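You operate a simulated robot arm through the tools that you are given. There is no shell and no other tool. Be economical: measure what you need, move in short steps, check, and stop when the job is done.

The job below is to be done with a simulated two-armed robot. You get a single attempt, and the scene is never put back.

JOB
Fetch the ring lead from the side table and set it on the top of the station four control box. Shut the station three cabinet door. Turn the step knob to 4. Press the station two program a button two times. Put the foam block on the top of the station two right fixture plate away on the packing table. Put the brush on the top of the station four fixture plate. Put the plug gauge that says "GO" from the goods bench on the top of the grey plate. Take the carton on the goods bench and put it away on the shelf two of the supply rack. Pick up the binder from the packing table with one hand, pass it to the other hand and put it on the rotor bench. Fetch the link bar from the robot bench and set it on the goods bench. Put the green marker from the matching bench on the top of the sorting table and the yellow marker on the top of the station four fixture plate. The order is free. Set down upright: plug gauge, marker.
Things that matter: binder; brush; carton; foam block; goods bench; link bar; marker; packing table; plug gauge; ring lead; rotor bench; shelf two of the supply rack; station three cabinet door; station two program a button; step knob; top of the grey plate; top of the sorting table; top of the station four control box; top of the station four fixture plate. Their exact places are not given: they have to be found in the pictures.

It is judged by the outcome, as a careful person would: the job done as asked, and still so three seconds after it is handed in. It fails if anything else is knocked over, pushed out of place, dropped, spilled or broken.

ROBOT AND FRAMES
Two 7-joint arms with two-finger parallel grippers on one trunk, on a base that drives. Base frame: it is fixed to the floor where the robot stands at the start and does not move with it; the origin is under the middle of the robot, x ahead of it, y to its left, z up. Readings come in m, degrees, newtons and seconds.
The left shoulder is at the start at [0.048, 0.101, 1.085], the right one opposite. With the tool pointing down near the work surface each hand reaches from about 0.24 to 0.54 m from the robot's upright axis, wherever it stands, measured 20 degrees to its own side. Places, roughly: binder [-2, -5.5, 1]; brush (5x5x8 cm) [-1.8, -3.9, 0.9]; carton [-0.5, -7.5, 0.75]; foam block (5x4x3 cm) [0.3, -3.5, 0.9]; goods bench [0.2, -7.4, 0.8]; link bar (5x2x4 cm) [2.3, -4.8, 0.8]; marker [-1.75, 1.25, 0.75]; packing table [-2.1, -5.3, 0.8]; plug gauge [-0.5, -7.5, 0.75]; ring lead (3x2x3 cm) [0.5, 0, 0.9]; rotor bench [-2.1, -2.3, 0.8]; shelf two of the supply rack [-2.2, 2.1, 0.5]; station three cabinet door [0, -2.2, 0.4]; station two program a button [0.3, -3.4, 1.5]; step knob [-0.1, -2, 0.8]; top of the grey plate (22x15 cm) [-1.9, -4.02, 0.82]; top of the sorting table [0.4, 1.2, 0.8]; top of the station four control box [0.6, -0.7, 1.6]; top of the station four fixture plate [0.3, -0.5, 0.9]. Payload 2.4 kg a hand.
The tool frame of a hand sits at the grasp point between the pads (the TCP): z along the fingers, y along the line on which they close. The tips reach 0.024 m beyond it. Largest opening 0.068 m; finger width 0.017, thickness 0.01; the body of the gripper, 0.04 by 0.07 m, starts 0.041 m behind the TCP.
Orientation is told as [roll, pitch, yaw] about the base's x, y, z axes, in that order, counted from this pose: with the fingers straight down and closing along the base's y, the tool's x points along the base's -x, its y along +y and its z along -z.

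CONTROLS
- The arms move only by the tool move_arm. It takes "left_plan", "right_plan" or both (then of equal length, played together; a hand with none holds still); each is a list of rows, each a list of 7 numbers: the turn, a rotation vector about the tool's x, y, z in degrees, then the shift along the tool's x, y, z in m, then the gripper command, from -1 (fully open) to 1 (shut), values between in proportion. In form: [[ax, ay, az, x, y, z, fingers], ...]. A call has 1 to 10 rows; each row is the pose to reach, as a shift and turn from the pose commanded when the call began, along the tool's axes at that moment. Each row takes 0.2 s and may step no farther than 0.05 m and 8.6 degrees from the row before; otherwise, or with a gripper value out of range, the whole call is refused. Where a pose cannot be reached the arm comes as near as it can. A force on the tool above 40 N (or 10 N above the force at the start of the call, whichever is more), or a blocked arm, ends the call early, and 0.2 s more pass. Each finger travels about 0.072 m/s and halts on what it meets, pressing with about 28 N; the grip force reading is that of the motor and also rises with nothing between the fingers. The clock runs only during rows and for 0.2 s after the last one: add rows that repeat a pose to give the fingers time. The reply holds the time, the measured pose of the TCP, the force on the tool along the base axes, the opening and the grip force, in the units named above and with some noise, with the torque about the TCP (base axes, N m) and any sound that the robot's microphone picked up.
- Cameras (640 x 400 px; columns grow to the right, rows downward): "scene" is now at [0.1297, -0.0406, 1.255]; the picture's right is [-0.45, -0.89, 0.00], its down [-0.43, 0.22, -0.88] and it looks along [0.78, -0.39, -0.48] (base axes); focal length 214 px, centre (320, 200). "left" rides on the left gripper at [0.084, -0.011, -0.075] in its tool frame; the picture's right is [0.13, 0.99, 0.00], its down [-0.60, 0.08, -0.79] and it looks along [-0.79, 0.10, 0.61] (tool axes); focal length 251 px, centre (320, 200). "right" rides on the right gripper at [0.084, 0.011, -0.075] in its tool frame; the picture's right is [-0.13, 0.99, 0.00], its down [-0.60, -0.08, -0.79] and it looks along [-0.79, -0.10, 0.61] (tool axes); focal length 251 px, centre (320, 200).
- capture(camera): a new picture of that camera. It takes no simulated time.
- slide_trunk(by): slides the trunk up (or, below 0, down) by that many m; the arms and the scene camera ride with it, the base frame stays. It gives what a move gives, with no picture.
- roll_base(legs): drives the robot by 1 to 6 legs, each [ahead, left, turn to the left] in m, m and degrees, along the robot's own axes; the way and the turn of a leg run together, so that a leg with both is an arc; at most 1.5 m and 180 degrees a leg. The arms and the cameras ride along, it lands a little off, and it stops where it bumps. It gives what a move gives.
- turn_head(pan, tilt): turns the head with the scene camera to pan (to the left, within 86 degrees either way) and tilt (down, from -29 to 69), counted from straight ahead of the robot. It gives what a move gives.
- point_at(camera, pixels): for up to 12 pixels [column, row] of the newest picture of that camera ("zoom" is the newest enlarged one), the place [x, y, z] in the base frame of the surface seen there, good to about 0.002 m. It takes no simulated time.
- inspect(camera, box): a new picture of the part [left, top, right, bottom] of that camera's present view, enlarged. It takes no simulated time.
- job_done(): hands the job in; it is judged then, once.

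Keep the steps short. Do not move on a guess: measure, check each grasp and each placing, and mend mistakes. In all there are 364 turns and 324 pictures (those below and enlarged ones count). Leave the grippers open and the arms clear of the work at the hand-in unless told otherwise, and finish with a single line.

The tools are called as a command line: name --argument value ..., lists and objects as JSON in quotes. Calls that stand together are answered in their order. move_arm: Moves the arms, as the interface text tells. Its arguments: {"type":"object","properties":{"left_plan":{"type":"array","items":{"type":"array","items":{"type":"number"}}},"right_plan":{"type":"array","items":{"type":"array","items":{"type":"number"}}}},"required":[]} The other tools are called the same way: slide_trunk (by) slides the trunk up or down; roll_base (legs) drives the base; turn_head (pan, tilt) turns the head that bears the scene camera; capture (camera) takes a picture; point_at (camera, pixels) gives the place of the surface under pixels of a picture; inspect (camera, box) takes an enlarged picture of a part of a camera's view; job_done () hands the job in.

At the start:

```text
clock: 0.0
left_eef_pos: [0.2736, -0.0414, 1.1657]
left_orientation: [0.0, 0.0, 0.0]
left_contact_force: [0.0, -0.2, -0.3]
left_ft_torque: [-0.03, 0.01, 0.03]
left_opening: 0.068
left_gripper_force: 0.1
right_eef_pos: [0.2676, -0.3594, 1.1708]
right_orientation: [0.0, 0.0, 0.0]
right_contact_force: [0.7, -0.2, 0.3]
right_ft_torque: [-0.03, 0.02, 0.0]
right_opening: 0.0677
right_gripper_force: 0.1
trunk travel left (down, up): [-0.3, 0.55]
robot x, y, heading: [-0.0011, -0.0028, -0.0]
head pan, tilt: [-26.7, 28.8]
```

scene: 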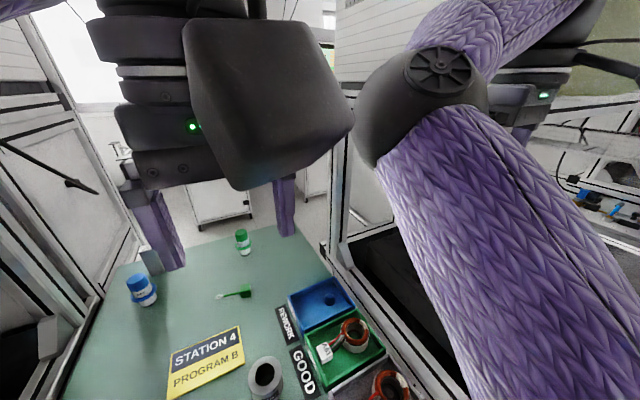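
right: 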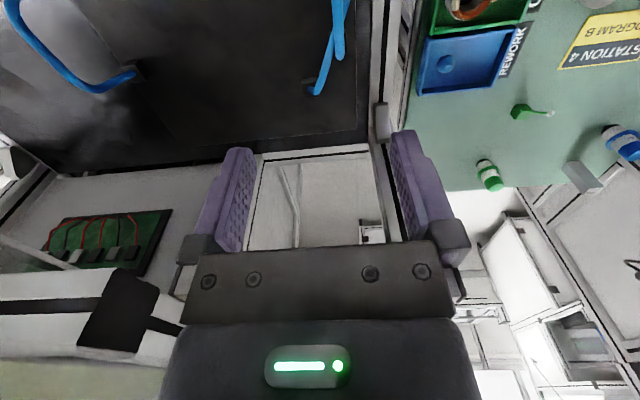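
left: 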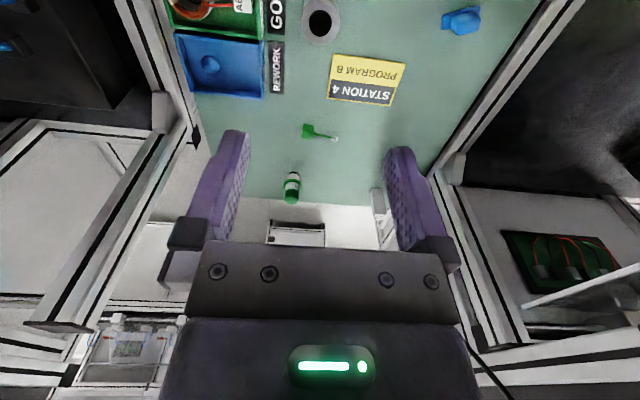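

I'll look around from the start position first: straight ahead.

turn_head --pan 0 --tilt 30

capture --camera "scene"

turn_head --pan 60 --tilt 20

capture --camera "scene"

turn_head --pan -75 --tilt 20

capture --camera "scene"

```text
clock: 0.9
left_eef_pos: [0.2725, -0.04, 1.1642]
left_orientation: [0.0, 0.0, 0.0]
left_contact_force: [0.9, 0.1, -0.5]
left_ft_torque: [0.02, -0.01, -0.01]
left_opening: 0.0681
left_gripper_force: 0.0
right_eef_pos: [0.2674, -0.3602, 1.171]
right_orientation: [-0.1, 0.0, 0.0]
right_contact_force: [-0.2, -0.4, 0.0]
right_ft_torque: [-0.01, 0.02, -0.02]
right_opening: 0.068
right_gripper_force: 0.1
trunk travel left (down, up): [-0.3, 0.55]
robot x, y, heading: [-0.0033, -0.0046, -0.0]
head pan, tilt: [0.0, 30.0]
```

```text
320 pictures are left
```

scene: 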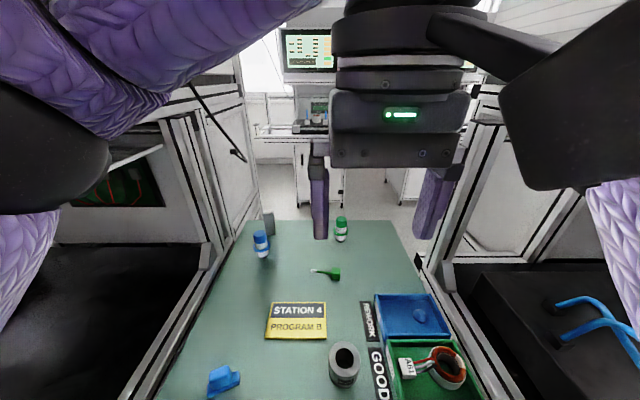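

```text
clock: 2.2
left_eef_pos: [0.2735, -0.0415, 1.1648]
left_orientation: [0.0, 0.1, 0.0]
left_contact_force: [0.0, -0.4, -0.4]
left_ft_torque: [0.0, 0.0, 0.0]
left_opening: 0.0681
left_gripper_force: 0.0
right_eef_pos: [0.2674, -0.3596, 1.1722]
right_orientation: [0.0, 0.0, 0.0]
right_contact_force: [-1.1, 0.8, 0.6]
right_ft_torque: [-0.02, -0.01, 0.02]
right_opening: 0.0683
right_gripper_force: 0.0
trunk travel left (down, up): [-0.3, 0.55]
robot x, y, heading: [-0.0005, -0.0017, 0.0]
head pan, tilt: [60.0, 20.0]
```

```text
319 pictures are left
```

scene: 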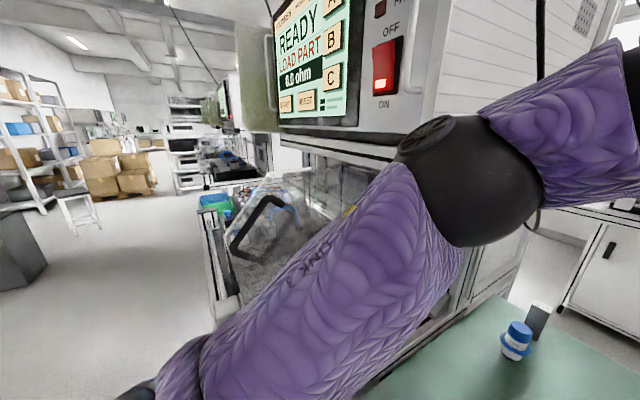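

```text
clock: 4.4
left_eef_pos: [0.2736, -0.0405, 1.1653]
left_orientation: [0.0, 0.1, 0.0]
left_contact_force: [0.1, 0.2, 0.6]
left_ft_torque: [-0.01, -0.04, -0.01]
left_opening: 0.0683
left_gripper_force: 0.1
right_eef_pos: [0.2675, -0.3613, 1.1699]
right_orientation: [0.0, 0.1, 0.0]
right_contact_force: [-0.4, 0.8, -0.4]
right_ft_torque: [-0.01, 0.0, 0.01]
right_opening: 0.0682
right_gripper_force: 0.0
trunk travel left (down, up): [-0.3, 0.55]
robot x, y, heading: [-0.001, 0.0005, 0.0]
head pan, tilt: [-75.0, 20.0]
```

```text
318 pictures are left
```

scene: 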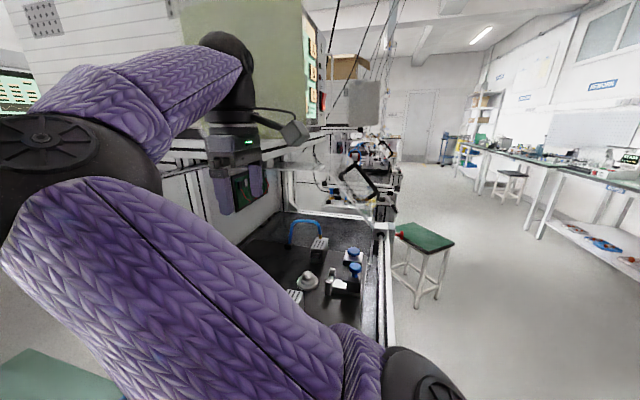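

Next a closer look at the side table in front.

turn_head --pan 0 --tilt 50

inspect --camera "scene" --box '[140, 60, 500, 400]'

```text
clock: 5.8
left_eef_pos: [0.2735, -0.0406, 1.1646]
left_orientation: [0.0, 0.0, 0.0]
left_contact_force: [0.3, 0.1, -0.8]
left_ft_torque: [0.02, -0.01, -0.01]
left_opening: 0.0681
left_gripper_force: 0.0
right_eef_pos: [0.2676, -0.36, 1.1713]
right_orientation: [-0.1, 0.0, 0.0]
right_contact_force: [0.2, 0.2, 0.0]
right_ft_torque: [0.01, -0.02, 0.02]
right_opening: 0.0681
right_gripper_force: 0.2
trunk travel left (down, up): [-0.3, 0.55]
robot x, y, heading: [-0.0017, 0.0004, 0.2]
head pan, tilt: [0.0, 50.0]
```

```text
1.18 times, centred on (320, 230) of scene
```

zoom: 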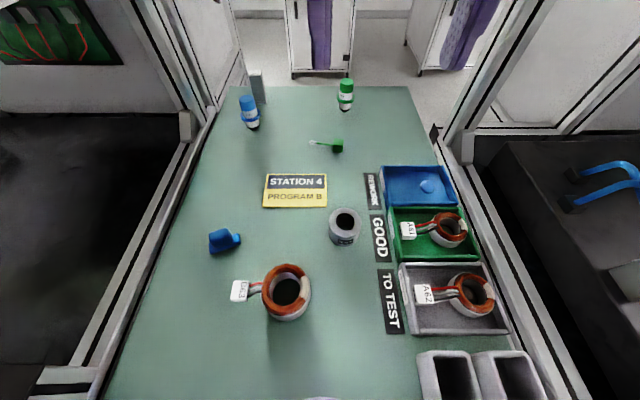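

inspect --camera "scene" --box '[230, 220, 350, 295]'

inspect --camera "scene" --box '[260, 100, 380, 190]'

point_at --camera "zoom" --pixels '[[320, 200]]'

```text
5.33 times, centred on (290, 258) of scene
```

zoom: 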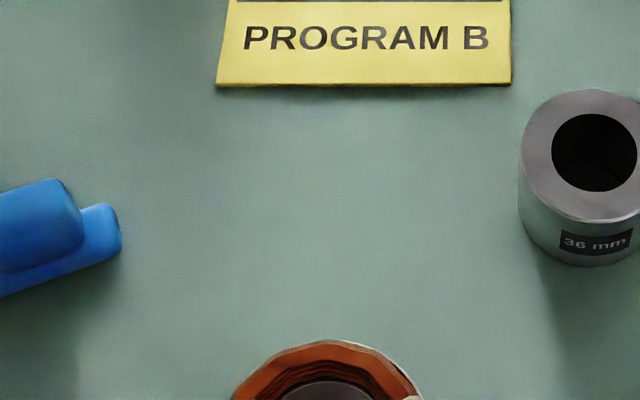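

```text
4.44 times, centred on (320, 145) of scene
```

zoom: 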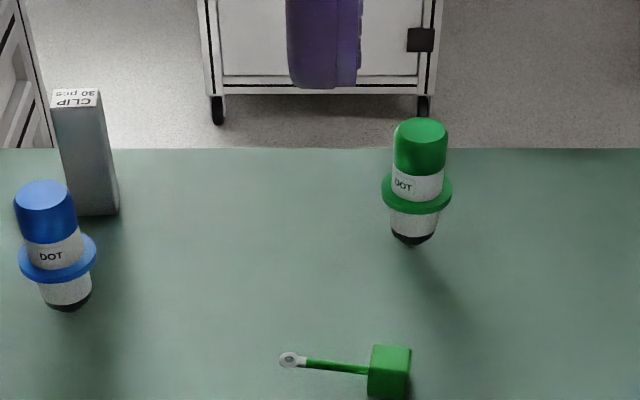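

```text
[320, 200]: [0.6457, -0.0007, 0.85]
```

point_at --camera "zoom" --pixels '[[380, 352], [402, 350], [400, 372], [375, 370], [290, 360], [340, 366], [380, 395], [400, 395]]'

turn_head --pan -55 --tilt -10

capture --camera "scene"

inspect --camera "left" --box '[260, 90, 380, 165]'

point_at --camera "zoom" --pixels '[[320, 200]]'

```text
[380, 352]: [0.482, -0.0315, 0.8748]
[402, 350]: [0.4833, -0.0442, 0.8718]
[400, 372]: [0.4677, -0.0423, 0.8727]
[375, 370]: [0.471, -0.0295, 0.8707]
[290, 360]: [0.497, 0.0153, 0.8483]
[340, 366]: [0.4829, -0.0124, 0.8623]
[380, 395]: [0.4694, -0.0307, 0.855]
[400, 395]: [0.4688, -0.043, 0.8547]
```

```text
clock: 7.2
left_eef_pos: [0.2735, -0.0401, 1.1651]
left_orientation: [0.1, 0.0, 0.1]
left_contact_force: [-0.1, 0.2, 0.7]
left_ft_torque: [0.04, 0.02, 0.0]
left_opening: 0.0678
left_gripper_force: 0.1
right_eef_pos: [0.2664, -0.3607, 1.1719]
right_orientation: [-0.1, -0.1, 0.0]
right_contact_force: [0.5, 0.3, -0.3]
right_ft_torque: [0.0, 0.0, 0.01]
right_opening: 0.068
right_gripper_force: 0.1
trunk travel left (down, up): [-0.3, 0.55]
robot x, y, heading: [0.0016, 0.0008, 0.1]
head pan, tilt: [-55.0, -10.0]
```

```text
314 pictures are left
```

scene: 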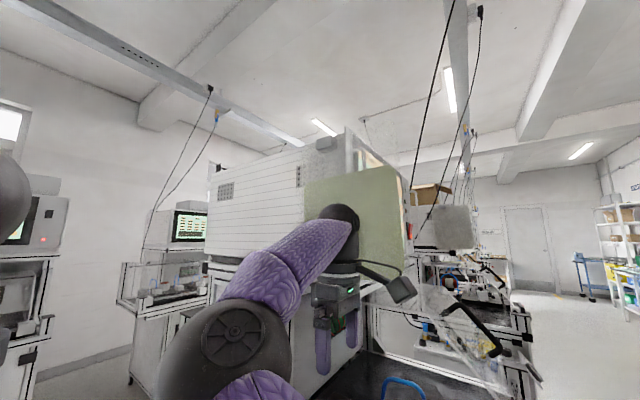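

```text
5.33 times, centred on (320, 128) of left
```

zoom: 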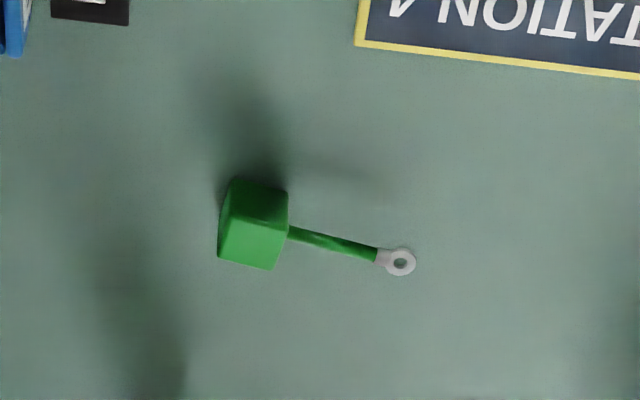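

```text
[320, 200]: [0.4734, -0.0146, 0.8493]
```

The ring lead is the green block (about 2 cm) at (0.477, -0.037), top z 0.873, with its lead lying toward +y. I bring the left hand above it, turned 78°.

move_arm --left_plan '[[0, 0, -7.8, -0.02, 0, 0.02, -1], [0, 0, -15.6, -0.04, 0, 0.04, -1], [0, 0, -23.4, -0.06, 0, 0.06, -1], [0, 0, -31.2, -0.08, 0, 0.08, -1], [0, 0, -39, -0.1, 0, 0.1, -1], [0, 0, -46.8, -0.12, 0.002, 0.12, -1], [0, 0, -54.6, -0.14, 0.002, 0.14, -1], [0, 0, -62.4, -0.16, 0.003, 0.16, -1], [0, 0, -70.2, -0.18, 0.003, 0.18, -1], [0, 0, -78, -0.203, 0.004, 0.2, -1]]'

capture --camera "left"

```text
clock: 9.3
left_eef_pos: [0.451, -0.0194, 0.963]
left_orientation: [-0.1, -0.1, 78.1]
left_contact_force: [0.8, 0.1, -0.1]
left_ft_torque: [0.0, -0.04, 0.01]
left_opening: 0.0681
left_gripper_force: 0.1
left hand out of reach, approached as far as the arm can: row 10
right_eef_pos: [0.2674, -0.3604, 1.1715]
right_orientation: [-0.2, 0.0, 0.1]
right_contact_force: [-0.7, -0.5, -0.4]
right_ft_torque: [-0.03, -0.03, 0.03]
right_opening: 0.0679
right_gripper_force: 0.0
trunk travel left (down, up): [-0.3, 0.55]
robot x, y, heading: [0.0006, 0.0013, 0.3]
head pan, tilt: [-55.0, -10.0]
```

```text
312 pictures are left
```

left: 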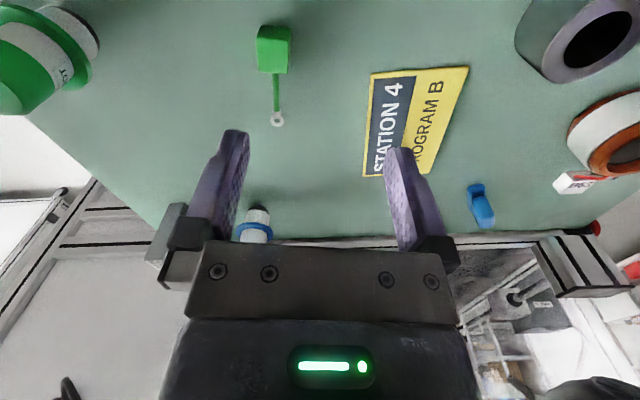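

The left hand falls about 3 cm short, so the base must shift. I'll measure the machine to the right before moving.

point_at --camera "scene" --pixels '[[320, 190], [395, 190], [350, 140], [395, 260], [270, 190], [215, 180], [375, 310], [430, 195], [445, 230], [480, 330], [380, 360], [320, 160]]'

turn_head --pan -60 --tilt 30

capture --camera "scene"

```text
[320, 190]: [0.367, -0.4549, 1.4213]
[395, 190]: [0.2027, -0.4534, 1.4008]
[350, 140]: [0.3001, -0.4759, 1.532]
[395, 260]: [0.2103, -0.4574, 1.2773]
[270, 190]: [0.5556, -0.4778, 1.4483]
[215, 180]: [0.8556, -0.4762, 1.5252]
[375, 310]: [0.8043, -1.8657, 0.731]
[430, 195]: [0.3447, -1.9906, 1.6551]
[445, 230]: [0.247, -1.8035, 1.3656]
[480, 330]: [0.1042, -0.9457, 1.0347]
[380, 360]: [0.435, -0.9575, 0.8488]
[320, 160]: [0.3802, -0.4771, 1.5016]
```

```text
clock: 10.4
left_eef_pos: [0.4506, -0.0202, 0.9631]
left_orientation: [0.1, 0.0, 78.0]
left_contact_force: [0.9, 0.3, -0.4]
left_ft_torque: [-0.03, 0.0, -0.02]
left_opening: 0.0681
left_gripper_force: 0.1
right_eef_pos: [0.2672, -0.3593, 1.1714]
right_orientation: [0.0, 0.0, 0.0]
right_contact_force: [-0.4, -0.2, 0.8]
right_ft_torque: [0.02, -0.01, 0.0]
right_opening: 0.068
right_gripper_force: 0.1
trunk travel left (down, up): [-0.3, 0.55]
robot x, y, heading: [0.001, 0.0008, -0.1]
head pan, tilt: [-60.0, 30.0]
```

```text
311 pictures are left
```

scene: 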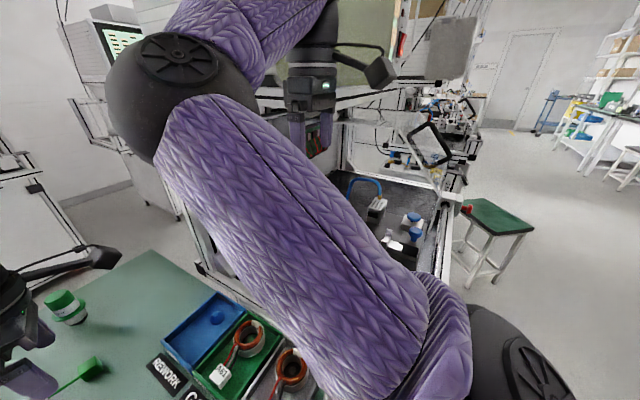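

turn_head --pan 0 --tilt 69

capture --camera "scene"

point_at --camera "scene" --pixels '[[320, 390], [320, 350], [260, 390], [400, 390], [270, 320], [320, 300]]'

```text
clock: 11.7
left_eef_pos: [0.4504, -0.02, 0.9626]
left_orientation: [0.0, 0.0, 78.0]
left_contact_force: [-0.9, 0.7, 0.7]
left_ft_torque: [-0.01, 0.01, 0.01]
left_opening: 0.0679
left_gripper_force: 0.1
right_eef_pos: [0.2675, -0.3605, 1.1707]
right_orientation: [0.0, 0.1, 0.0]
right_contact_force: [0.2, 0.1, -1.0]
right_ft_torque: [0.01, 0.02, -0.03]
right_opening: 0.0679
right_gripper_force: 0.1
trunk travel left (down, up): [-0.3, 0.55]
robot x, y, heading: [0.0034, -0.0004, -0.1]
head pan, tilt: [0.0, 68.8]
```

```text
310 pictures are left
```

scene: 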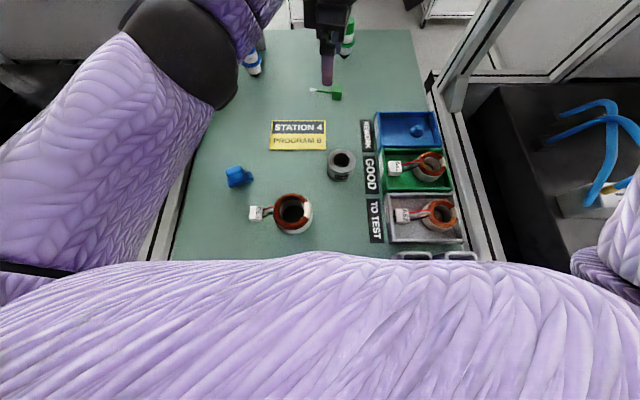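

```text
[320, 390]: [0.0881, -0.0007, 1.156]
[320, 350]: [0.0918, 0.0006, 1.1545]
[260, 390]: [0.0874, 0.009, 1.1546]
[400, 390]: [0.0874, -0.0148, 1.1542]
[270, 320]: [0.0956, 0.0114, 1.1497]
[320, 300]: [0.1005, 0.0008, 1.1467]
```

Torso front is at x≈0.1 and the side table starts further on. I creep the base ahead 4 cm.

roll_base --legs '[[0.04, -0.03, 0]]'

capture --camera "left"

point_at --camera "left" --pixels '[[264, 30], [282, 30], [262, 44], [282, 44], [273, 50]]'

```text
clock: 12.8
left_eef_pos: [0.4847, -0.0488, 0.9638]
left_orientation: [-0.1, -0.1, 77.9]
left_contact_force: [-0.3, 0.4, -0.3]
left_ft_torque: [-0.02, 0.01, 0.02]
left_opening: 0.0681
left_gripper_force: 0.0
right_eef_pos: [0.3014, -0.3873, 1.1725]
right_orientation: [-0.2, -0.2, -0.1]
right_contact_force: [-0.1, -0.5, 0.5]
right_ft_torque: [-0.02, 0.0, -0.04]
right_opening: 0.068
right_gripper_force: 0.1
trunk travel left (down, up): [-0.3, 0.55]
robot x, y, heading: [0.0348, -0.0329, -0.1]
head pan, tilt: [0.0, 68.8]
stopped in leg 1: the robot was blocked; the commanded pose is now the measured one
```

```text
309 pictures are left
```

left: 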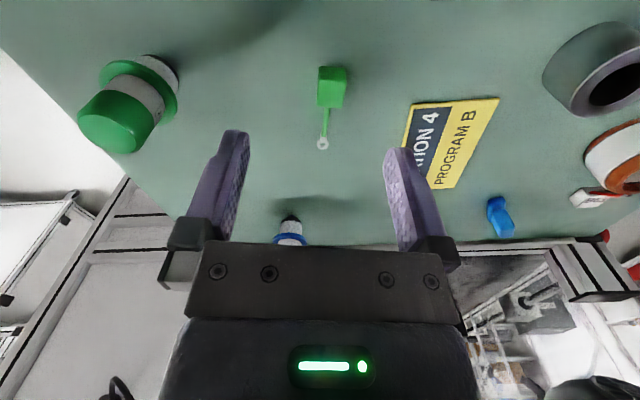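

```text
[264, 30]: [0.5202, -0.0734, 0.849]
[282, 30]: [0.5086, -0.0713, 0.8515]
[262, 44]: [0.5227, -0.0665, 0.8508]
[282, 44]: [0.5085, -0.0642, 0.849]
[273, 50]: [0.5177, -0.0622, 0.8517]
```

Touched something lightly after 3.5 cm; good enough. Measure the block again: it is at px (331, 88) now.

point_at --camera "left" --pixels '[[320, 68], [344, 68], [319, 80], [343, 80], [331, 75], [331, 95], [320, 104], [340, 106], [322, 142], [327, 115]]'

```text
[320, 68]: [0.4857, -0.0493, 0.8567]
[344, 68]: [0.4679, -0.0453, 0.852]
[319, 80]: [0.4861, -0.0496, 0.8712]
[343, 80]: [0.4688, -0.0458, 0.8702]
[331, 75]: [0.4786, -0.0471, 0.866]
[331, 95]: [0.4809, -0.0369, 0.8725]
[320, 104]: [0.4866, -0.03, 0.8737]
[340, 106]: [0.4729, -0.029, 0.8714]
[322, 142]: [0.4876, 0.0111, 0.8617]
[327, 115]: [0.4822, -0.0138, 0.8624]
```

move_arm --left_plan '[[0, 0, 0, -0.009, 0.009, 0.03, -0.2], [0, 0, 0, -0.009, 0.009, 0.06, -0.2], [0, 0, 0, -0.009, 0.009, 0.087, -0.2], [0, 0, 0, -0.009, 0.009, 0.087, -0.2]]'

capture --camera "left"

```text
clock: 13.8
left_eef_pos: [0.4777, -0.0375, 0.8763]
left_orientation: [-0.3, 0.0, 77.9]
left_contact_force: [0.3, -0.2, -0.4]
left_ft_torque: [0.0, 0.0, -0.02]
left_opening: 0.0407
left_gripper_force: 0.0
right_eef_pos: [0.3009, -0.3882, 1.1722]
right_orientation: [-0.1, -0.3, -0.1]
right_contact_force: [0.8, 0.0, 0.2]
right_ft_torque: [-0.01, -0.01, -0.01]
right_opening: 0.068
right_gripper_force: 0.1
trunk travel left (down, up): [-0.3, 0.55]
robot x, y, heading: [0.0389, -0.0293, 0.1]
head pan, tilt: [0.0, 68.8]
```

```text
308 pictures are left
```

left: 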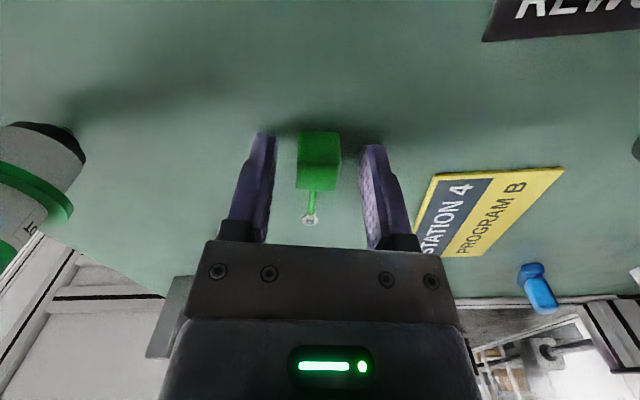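

The block sits between the fingers. Close and lift.

move_arm --left_plan '[[0, 0, 0, 0, 0, 0, 1], [0, 0, 0, 0, 0, 0, 1], [0, 0, 0, 0, 0, 0, 1], [0, 0, 0, 0, 0, -0.03, 1], [0, 0, 0, 0, 0, -0.08, 1], [0, 0, 0, 0, 0, -0.12, 1], [0, 0, 0, 0, 0, -0.16, 1], [0, 0, 0, 0, 0, -0.2, 1]]'

capture --camera "left"

```text
clock: 15.6
left_eef_pos: [0.4794, -0.038, 1.0776]
left_orientation: [-0.2, 0.0, 77.9]
left_contact_force: [0.2, -1.2, 0.3]
left_ft_torque: [0.02, 0.02, 0.02]
left_opening: 0.0191
left_gripper_force: 28.3
right_eef_pos: [0.3012, -0.3871, 1.1725]
right_orientation: [-0.1, -0.2, -0.1]
right_contact_force: [-0.2, 0.6, 0.0]
right_ft_torque: [0.01, -0.02, 0.01]
right_opening: 0.068
right_gripper_force: 0.1
trunk travel left (down, up): [-0.3, 0.55]
robot x, y, heading: [0.0386, -0.029, -0.2]
head pan, tilt: [0.0, 68.8]
```

```text
307 pictures are left
```

left: 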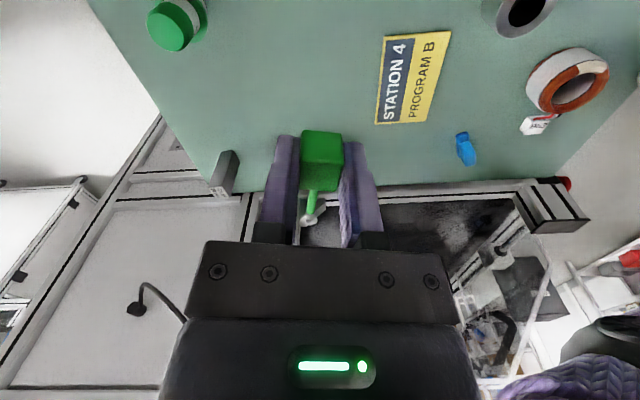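

Grip holds (19 mm). Back away from the station, raise the trunk and look at the station four control box top.

roll_base --legs '[[-0.5, 0, 0], [0, -0.5, 0]]'

slide_trunk --by 0.54

turn_head --pan 0 --tilt 20

capture --camera "scene"

```text
clock: 21.1
left_eef_pos: [-0.0203, -0.5509, 1.0752]
left_orientation: [0.1, 0.0, 77.9]
left_contact_force: [0.1, -0.2, -1.1]
left_ft_torque: [0.01, -0.01, 0.02]
left_opening: 0.0188
left_gripper_force: 28.2
right_eef_pos: [-0.1974, -0.9007, 1.1714]
right_orientation: [-0.1, 0.0, -0.1]
right_contact_force: [-0.2, -0.9, 0.3]
right_ft_torque: [-0.01, 0.01, 0.01]
right_opening: 0.068
right_gripper_force: 0.1
trunk travel left (down, up): [-0.3, 0.55]
robot x, y, heading: [-0.4603, -0.5434, 0.1]
head pan, tilt: [0.0, 68.8]
```

```text
refused: 0.54 is not a number from -0.4 to 0.4
```

```text
clock: 22.3
left_eef_pos: [-0.0179, -0.5511, 1.0757]
left_orientation: [0.1, 0.1, 77.9]
left_contact_force: [-0.3, 0.1, -0.7]
left_ft_torque: [-0.02, -0.04, 0.02]
left_opening: 0.019
left_gripper_force: 28.1
right_eef_pos: [-0.1972, -0.9002, 1.1711]
right_orientation: [-0.1, 0.0, 0.0]
right_contact_force: [-0.6, 0.2, -0.1]
right_ft_torque: [-0.01, -0.02, -0.01]
right_opening: 0.0679
right_gripper_force: 0.0
trunk travel left (down, up): [-0.3, 0.55]
robot x, y, heading: [-0.4622, -0.5404, -0.3]
head pan, tilt: [0.0, 20.0]
```

```text
306 pictures are left
```

scene: 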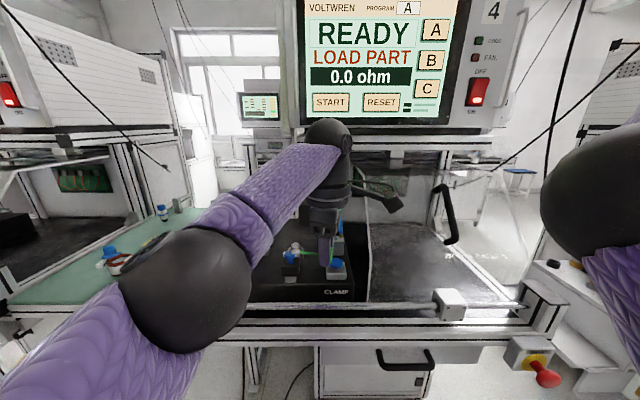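

slide_trunk --by 0.4

slide_trunk --by 0.14

turn_head --pan 0 --tilt 25

capture --camera "scene"

```text
clock: 26.1
left_eef_pos: [-0.0428, -0.5498, 1.5129]
left_orientation: [-5.1, -1.3, 78.0]
left_contact_force: [0.2, 0.6, 0.1]
left_ft_torque: [0.01, 0.02, 0.02]
left_opening: 0.0188
left_gripper_force: 28.0
right_eef_pos: [-0.1969, -0.9, 1.5716]
right_orientation: [-0.1, 0.0, -0.2]
right_contact_force: [0.4, 0.4, 0.5]
right_ft_torque: [0.02, -0.02, 0.01]
right_opening: 0.068
right_gripper_force: 0.1
trunk travel left (down, up): [-0.7, 0.149]
robot x, y, heading: [-0.4664, -0.5415, 0.0]
head pan, tilt: [0.0, 20.0]
```

```text
clock: 27.8
left_eef_pos: [-0.0424, -0.5508, 1.6525]
left_orientation: [-5.1, -1.3, 77.9]
left_contact_force: [0.7, 1.4, -0.8]
left_ft_torque: [-0.01, -0.03, 0.03]
left_opening: 0.0192
left_gripper_force: 28.3
right_eef_pos: [-0.1973, -0.9008, 1.7103]
right_orientation: [0.0, 0.0, -0.1]
right_contact_force: [0.0, 0.5, -0.1]
right_ft_torque: [0.03, 0.0, 0.06]
right_opening: 0.0683
right_gripper_force: 0.1
trunk travel left (down, up): [-0.84, 0.009]
robot x, y, heading: [-0.4623, -0.5394, -0.2]
head pan, tilt: [0.0, 20.0]
```

```text
clock: 28.4
left_eef_pos: [-0.0424, -0.5498, 1.6521]
left_orientation: [-5.1, -1.2, 78.0]
left_contact_force: [-0.5, 0.3, -0.3]
left_ft_torque: [0.0, 0.04, 0.02]
left_opening: 0.0188
left_gripper_force: 27.7
right_eef_pos: [-0.1985, -0.9007, 1.7121]
right_orientation: [-0.1, -0.1, 0.0]
right_contact_force: [0.3, 1.0, -0.2]
right_ft_torque: [-0.01, -0.03, 0.0]
right_opening: 0.068
right_gripper_force: 0.0
trunk travel left (down, up): [-0.84, 0.009]
robot x, y, heading: [-0.4638, -0.544, -0.1]
head pan, tilt: [0.0, 25.0]
```

```text
305 pictures are left
```

scene: 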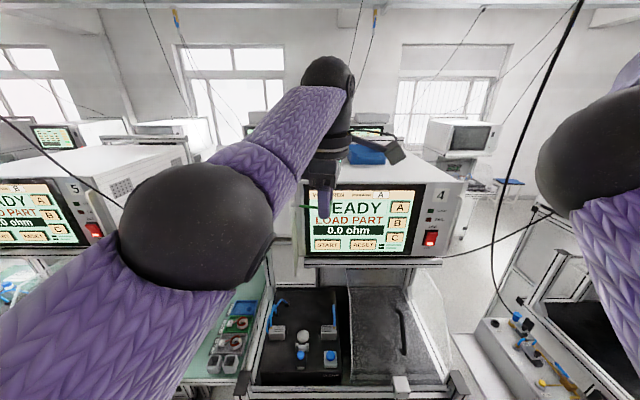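

point_at --camera "scene" --pixels '[[310, 182], [400, 178], [450, 180], [435, 172], [385, 145], [375, 155], [352, 152], [420, 170], [280, 190], [430, 240]]'

inspect --camera "scene" --box '[260, 120, 480, 257]'

```text
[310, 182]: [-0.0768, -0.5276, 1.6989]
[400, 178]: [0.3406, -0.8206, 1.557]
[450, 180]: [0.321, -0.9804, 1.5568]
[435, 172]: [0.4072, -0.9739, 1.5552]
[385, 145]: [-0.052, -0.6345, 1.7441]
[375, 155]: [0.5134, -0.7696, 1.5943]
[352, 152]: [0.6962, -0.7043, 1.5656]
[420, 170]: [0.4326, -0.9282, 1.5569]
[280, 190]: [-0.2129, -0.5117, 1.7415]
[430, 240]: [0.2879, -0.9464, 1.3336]
```

```text
2.91 times, centred on (370, 188) of scene
```

zoom: 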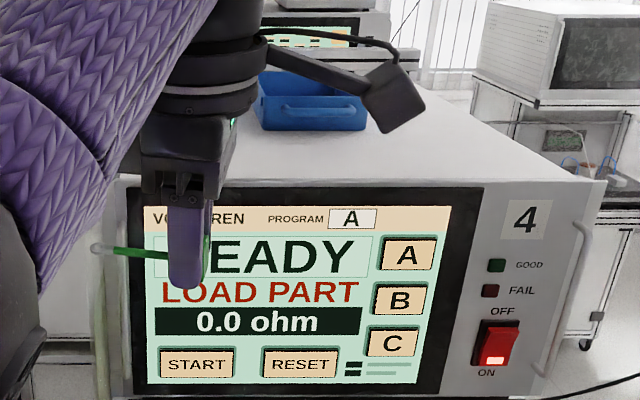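

turn_head --pan -20 --tilt 55

capture --camera "scene"

```text
clock: 29.4
left_eef_pos: [-0.0429, -0.5501, 1.6522]
left_orientation: [-5.1, -1.3, 78.0]
left_contact_force: [-1.1, 1.2, -1.3]
left_ft_torque: [-0.02, 0.0, -0.03]
left_opening: 0.019
left_gripper_force: 28.3
right_eef_pos: [-0.1971, -0.9018, 1.7115]
right_orientation: [0.0, 0.0, 0.0]
right_contact_force: [-0.4, -0.3, -0.1]
right_ft_torque: [-0.02, 0.0, 0.05]
right_opening: 0.0678
right_gripper_force: 0.1
trunk travel left (down, up): [-0.84, 0.009]
robot x, y, heading: [-0.467, -0.536, -0.2]
head pan, tilt: [-20.0, 55.0]
```

```text
303 pictures are left
```

scene: 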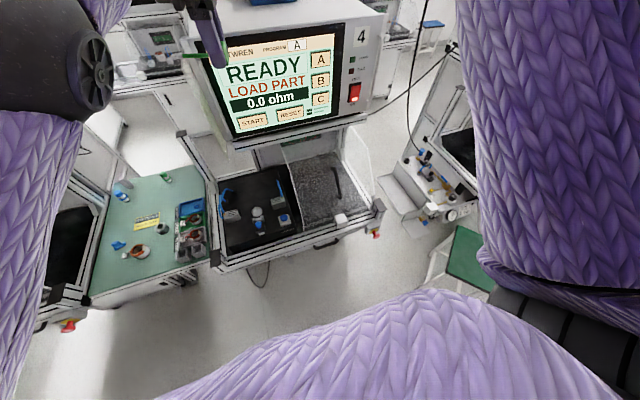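

point_at --camera "scene" --pixels '[[215, 262], [300, 245], [380, 210], [376, 234], [465, 245], [430, 285], [120, 300], [68, 326], [240, 285], [215, 150], [340, 130], [425, 205]]'

```text
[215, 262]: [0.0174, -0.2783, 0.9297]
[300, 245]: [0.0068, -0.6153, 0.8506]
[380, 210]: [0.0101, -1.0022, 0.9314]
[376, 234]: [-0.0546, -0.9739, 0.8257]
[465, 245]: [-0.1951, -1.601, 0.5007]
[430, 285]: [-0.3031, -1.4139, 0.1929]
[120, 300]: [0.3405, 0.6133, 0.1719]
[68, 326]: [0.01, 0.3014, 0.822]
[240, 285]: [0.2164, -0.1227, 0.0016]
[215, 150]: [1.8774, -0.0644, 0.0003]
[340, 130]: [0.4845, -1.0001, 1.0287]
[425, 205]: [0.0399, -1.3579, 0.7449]
```

point_at --camera "scene" --pixels '[[150, 284], [100, 292], [190, 270], [175, 283], [300, 262], [250, 262], [390, 340], [335, 240]]'

```text
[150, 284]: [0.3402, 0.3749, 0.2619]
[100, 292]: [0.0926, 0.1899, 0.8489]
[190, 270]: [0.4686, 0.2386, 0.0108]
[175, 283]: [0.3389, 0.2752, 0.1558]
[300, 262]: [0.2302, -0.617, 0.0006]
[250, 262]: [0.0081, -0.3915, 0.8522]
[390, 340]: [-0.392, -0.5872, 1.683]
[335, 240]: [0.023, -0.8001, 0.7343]
```

The box top is at z 1.557, front edge x≈0.29, y -0.48…-1.0. I straighten the left hand and bring it slightly left before driving in.

move_arm --left_plan '[[-1, 0.3, 0, -0.02, 0.01, 0, 1], [-2, 0.6, 0, -0.04, 0.02, 0, 1], [-3, 0.9, 0, -0.06, 0.03, 0, 1], [-4, 1.2, 0, -0.08, 0.045, 0, 1], [-5, 1.3, 0, -0.082, 0.048, 0, 1], [-5, 1.3, 0, -0.082, 0.048, 0, 1]]'

roll_base --legs '[[0, -0.16, 0], [0.3, 0, 0]]'

turn_head --pan 0 --tilt 40

capture --camera "scene"

```text
clock: 30.8
left_eef_pos: [-0.035, -0.4704, 1.6593]
left_orientation: [-1.1, 0.0, 77.9]
left_contact_force: [1.4, 1.2, -1.2]
left_ft_torque: [0.02, 0.01, 0.02]
left_opening: 0.019
left_gripper_force: 27.9
left hand out of reach, approached as far as the arm can: row 1, 2, 3, 4, 5, 6
right_eef_pos: [-0.1969, -0.9007, 1.7117]
right_orientation: [-0.2, 0.0, -0.1]
right_contact_force: [0.5, -0.3, -0.2]
right_ft_torque: [0.02, 0.01, 0.01]
right_opening: 0.0682
right_gripper_force: 0.1
trunk travel left (down, up): [-0.84, 0.009]
robot x, y, heading: [-0.4654, -0.5382, 0.1]
head pan, tilt: [-20.0, 55.0]
```

```text
clock: 33.9
left_eef_pos: [0.2681, -0.6318, 1.6611]
left_orientation: [-1.2, 0.0, 77.9]
left_contact_force: [0.2, 0.1, -1.1]
left_ft_torque: [0.0, -0.02, -0.02]
left_opening: 0.0188
left_gripper_force: 28.0
right_eef_pos: [0.1059, -1.0598, 1.7118]
right_orientation: [-0.2, 0.0, 0.0]
right_contact_force: [0.0, -0.1, 0.1]
right_ft_torque: [0.0, 0.04, 0.03]
right_opening: 0.0679
right_gripper_force: 0.0
trunk travel left (down, up): [-0.84, 0.009]
robot x, y, heading: [-0.1607, -0.6991, -0.2]
head pan, tilt: [-20.0, 55.0]
```

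```text
clock: 34.7
left_eef_pos: [0.2678, -0.6311, 1.6594]
left_orientation: [-1.2, 0.0, 77.9]
left_contact_force: [-1.1, -0.7, -0.6]
left_ft_torque: [-0.01, 0.0, 0.02]
left_opening: 0.0189
left_gripper_force: 28.0
right_eef_pos: [0.106, -1.0595, 1.7112]
right_orientation: [-0.1, 0.0, -0.2]
right_contact_force: [0.2, 0.6, 0.4]
right_ft_torque: [0.0, -0.04, 0.05]
right_opening: 0.0678
right_gripper_force: 0.1
trunk travel left (down, up): [-0.84, 0.009]
robot x, y, heading: [-0.1633, -0.7023, -0.2]
head pan, tilt: [0.0, 40.0]
```

```text
302 pictures are left
```

scene: 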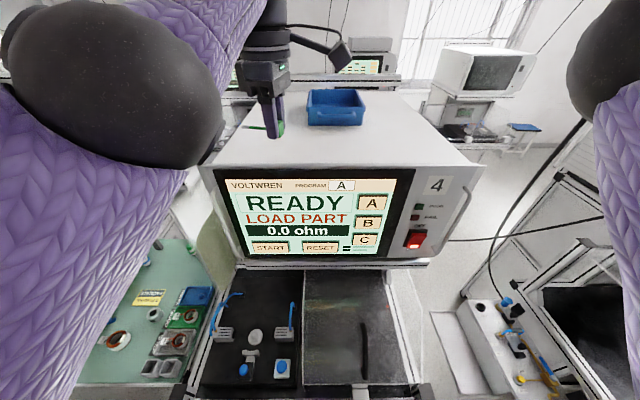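

roll_base --legs '[[0.06, 0, 0]]'

move_arm --left_plan '[[0, 0, 0, 0, 0, 0.02, 1], [0, 0, 0, 0, 0, 0.03, 1], [0, 0, 0, 0, -0.01, 0.03, 1], [0, 0, 0, 0, -0.03, 0.03, 1], [0, 0, 0, 0, -0.05, 0.03, 1], [0, 0, 0, 0, -0.05, 0.03, 1]]'

capture --camera "left"

```text
clock: 35.7
left_eef_pos: [0.3047, -0.631, 1.6612]
left_orientation: [-1.2, 0.0, 78.1]
left_contact_force: [0.0, -0.2, -0.3]
left_ft_torque: [0.01, 0.01, -0.02]
left_opening: 0.0189
left_gripper_force: 27.9
right_eef_pos: [0.1427, -1.0607, 1.7122]
right_orientation: [0.0, -0.2, 0.1]
right_contact_force: [1.0, 0.2, 0.2]
right_ft_torque: [-0.02, 0.02, 0.02]
right_opening: 0.0679
right_gripper_force: 0.0
trunk travel left (down, up): [-0.84, 0.009]
robot x, y, heading: [-0.1153, -0.6981, -0.1]
head pan, tilt: [0.0, 40.0]
stopped in leg 1: the robot was blocked; the commanded pose is now the measured one
```

```text
clock: 37.1
left_eef_pos: [0.3223, -0.6291, 1.6218]
left_orientation: [-1.4, -0.1, 78.0]
left_contact_force: [0.1, 0.0, -0.2]
left_ft_torque: [0.01, -0.02, 0.02]
left_opening: 0.0191
left_gripper_force: 28.1
left hand out of reach, approached as far as the arm can: row 1, 2, 4, 5, 6
right_eef_pos: [0.142, -1.0595, 1.7117]
right_orientation: [0.0, -0.3, 0.0]
right_contact_force: [-0.1, 0.4, -0.4]
right_ft_torque: [-0.01, 0.03, -0.01]
right_opening: 0.0679
right_gripper_force: 0.1
trunk travel left (down, up): [-0.84, 0.009]
robot x, y, heading: [-0.1156, -0.6994, 0.0]
head pan, tilt: [0.0, 40.0]
```

```text
301 pictures are left
```

left: 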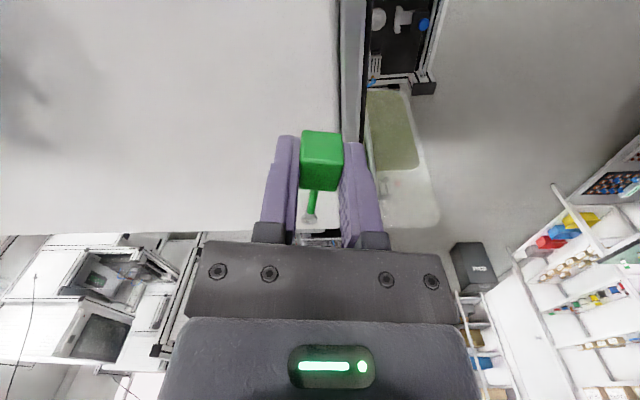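

Yaw 78° limits the reach. I turn the hand back to yaw 0 (lead then points forward) and then reach further in.

move_arm --left_plan '[[0, 0, 7.8, 0, 0, -0.01, 1], [0, 0, 15.6, 0, 0, -0.01, 1], [0, 0, 23.4, 0, 0, -0.01, 1], [0, 0, 31.2, 0, 0, -0.01, 1], [0, 0, 39, 0, 0, -0.01, 1], [0, 0, 46.8, 0, 0, -0.01, 1], [0, 0, 54.6, 0, 0, -0.01, 1], [0, 0, 62.4, 0, 0, -0.01, 1], [0, 0, 70.2, 0, 0, -0.01, 1], [0, 0, 78, 0, 0, -0.01, 1]]'

move_arm --left_plan '[[0, 0, 0, -0.02, 0, 0, 1], [0, 0, 0, -0.04, 0, 0, 1], [0, 0, 0, -0.06, 0, 0, 1], [0, 0, 0, -0.06, 0, 0, 1]]'

capture --camera "left"

```text
clock: 39.3
left_eef_pos: [0.3202, -0.6298, 1.6307]
left_orientation: [-0.4, -1.4, -0.1]
left_contact_force: [0.3, -0.4, -0.3]
left_ft_torque: [-0.03, 0.0, -0.03]
left_opening: 0.019
left_gripper_force: 27.7
right_eef_pos: [0.1425, -1.059, 1.7129]
right_orientation: [-0.1, -0.3, 0.0]
right_contact_force: [-0.7, 0.4, -0.5]
right_ft_torque: [0.02, -0.03, -0.01]
right_opening: 0.0678
right_gripper_force: 0.0
trunk travel left (down, up): [-0.84, 0.009]
robot x, y, heading: [-0.1172, -0.6991, 0.2]
head pan, tilt: [0.0, 40.0]
```

```text
clock: 40.3
left_eef_pos: [0.3238, -0.6186, 1.623]
left_orientation: [-0.2, -1.3, 0.1]
left_contact_force: [0.2, -0.8, 0.0]
left_ft_torque: [-0.01, -0.01, -0.01]
left_opening: 0.0187
left_gripper_force: 28.0
left hand out of reach, approached as far as the arm can: row 1, 2, 3, 4
right_eef_pos: [0.1423, -1.0592, 1.7122]
right_orientation: [-0.2, -0.3, 0.0]
right_contact_force: [0.2, -0.6, 0.4]
right_ft_torque: [-0.01, 0.0, 0.01]
right_opening: 0.068
right_gripper_force: 0.0
trunk travel left (down, up): [-0.84, 0.009]
robot x, y, heading: [-0.1162, -0.6993, 0.1]
head pan, tilt: [0.0, 40.0]
```

```text
300 pictures are left
```

left: 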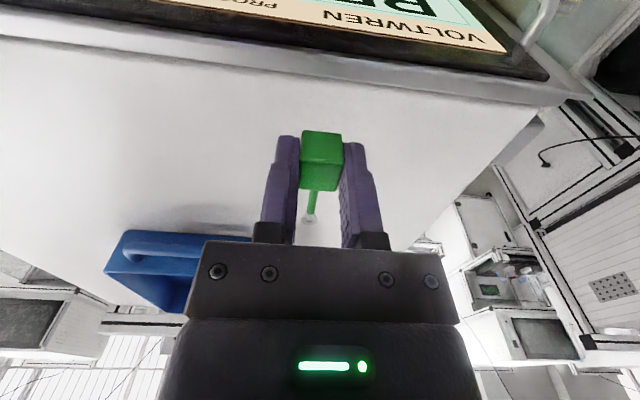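

Over the box top, about 3 cm inside the front edge. Check the surface height and edge before lowering.

point_at --camera "left" --pixels '[[250, 130], [320, 110], [320, 92], [320, 84], [400, 180], [320, 120]]'

move_arm --left_plan '[[0, 0, 0, 0, 0, 0.015, 1], [0, 0, 0, -0.005, 0, 0.025, 1], [0, 0, 0, -0.01, 0, 0.025, 1]]'

```text
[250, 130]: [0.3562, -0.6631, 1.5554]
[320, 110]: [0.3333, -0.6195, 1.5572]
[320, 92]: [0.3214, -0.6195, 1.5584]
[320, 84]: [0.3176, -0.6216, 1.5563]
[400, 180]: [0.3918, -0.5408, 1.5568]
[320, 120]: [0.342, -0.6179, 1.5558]
```

```text
clock: 41.1
left_eef_pos: [0.3338, -0.6202, 1.5964]
left_orientation: [-0.2, -1.3, 0.1]
left_contact_force: [0.5, 0.5, -0.2]
left_ft_torque: [0.01, -0.02, 0.03]
left_opening: 0.0188
left_gripper_force: 27.8
left hand out of reach, approached as far as the arm can: row 1
right_eef_pos: [0.1414, -1.0597, 1.7124]
right_orientation: [-0.2, -0.4, -0.1]
right_contact_force: [0.3, 0.3, -0.1]
right_ft_torque: [-0.01, -0.01, -0.01]
right_opening: 0.0677
right_gripper_force: 0.1
trunk travel left (down, up): [-0.84, 0.009]
robot x, y, heading: [-0.1154, -0.6978, 0.1]
head pan, tilt: [0.0, 40.0]
```

move_arm --left_plan '[[0, 0, 0, -0.015, 0, 0.006, 1], [0, 0, 0, -0.015, 0, 0.012, 1], [0, 0, 0, -0.015, 0, 0.014, 1], [0, 0, 0, -0.015, 0, 0.014, 1]]'

capture --camera "left"

```text
clock: 42.1
left_eef_pos: [0.3385, -0.6148, 1.5807]
left_orientation: [-0.1, -1.3, 0.1]
left_contact_force: [-0.6, -1.6, 9.0]
left_ft_torque: [-0.02, 0.13, 0.03]
left_opening: 0.0189
left_gripper_force: 27.6
left hand out of reach, approached as far as the arm can: row 1, 2, 3, 4
right_eef_pos: [0.1417, -1.0606, 1.7133]
right_orientation: [-0.2, -0.3, 0.0]
right_contact_force: [-0.2, -0.4, 0.9]
right_ft_torque: [0.01, -0.03, 0.01]
right_opening: 0.0682
right_gripper_force: 0.1
trunk travel left (down, up): [-0.84, 0.009]
robot x, y, heading: [-0.1149, -0.7011, -0.0]
head pan, tilt: [0.0, 40.0]
```

```text
299 pictures are left
```

left: 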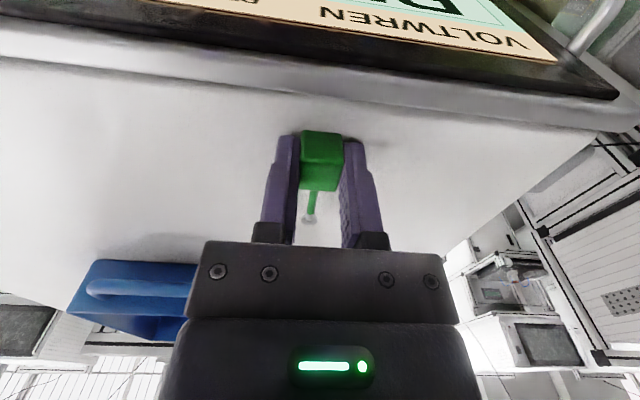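

Contact (9 N). Release and rise.

move_arm --left_plan '[[0, 0, 0, 0, 0, 0, 0.2], [0, 0, 0, 0, 0, 0, -0.3], [0, 0, 0, 0, 0, 0, -0.6], [0, 0, 0, 0, 0, -0.03, -0.6], [0, 0, 0, 0.01, 0, -0.05, -0.6], [0, 0, 0, 0.04, 0, -0.06, -0.6]]'

capture --camera "left"

```text
clock: 43.5
left_eef_pos: [0.3131, -0.6178, 1.6454]
left_orientation: [-0.2, -1.3, 0.1]
left_contact_force: [-0.2, -0.2, 0.7]
left_ft_torque: [0.02, 0.02, -0.03]
left_opening: 0.0545
left_gripper_force: 0.0
left hand out of reach, approached as far as the arm can: row 4, 5, 6
right_eef_pos: [0.1424, -1.0603, 1.7124]
right_orientation: [-0.1, -0.3, 0.1]
right_contact_force: [-0.1, 0.5, 0.6]
right_ft_torque: [-0.05, 0.03, 0.02]
right_opening: 0.0683
right_gripper_force: 0.0
trunk travel left (down, up): [-0.84, 0.009]
robot x, y, heading: [-0.1165, -0.6996, 0.1]
head pan, tilt: [0.0, 40.0]
```

```text
298 pictures are left
```

left: 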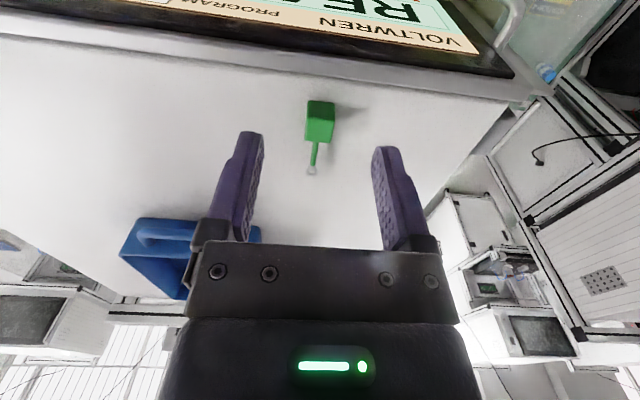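

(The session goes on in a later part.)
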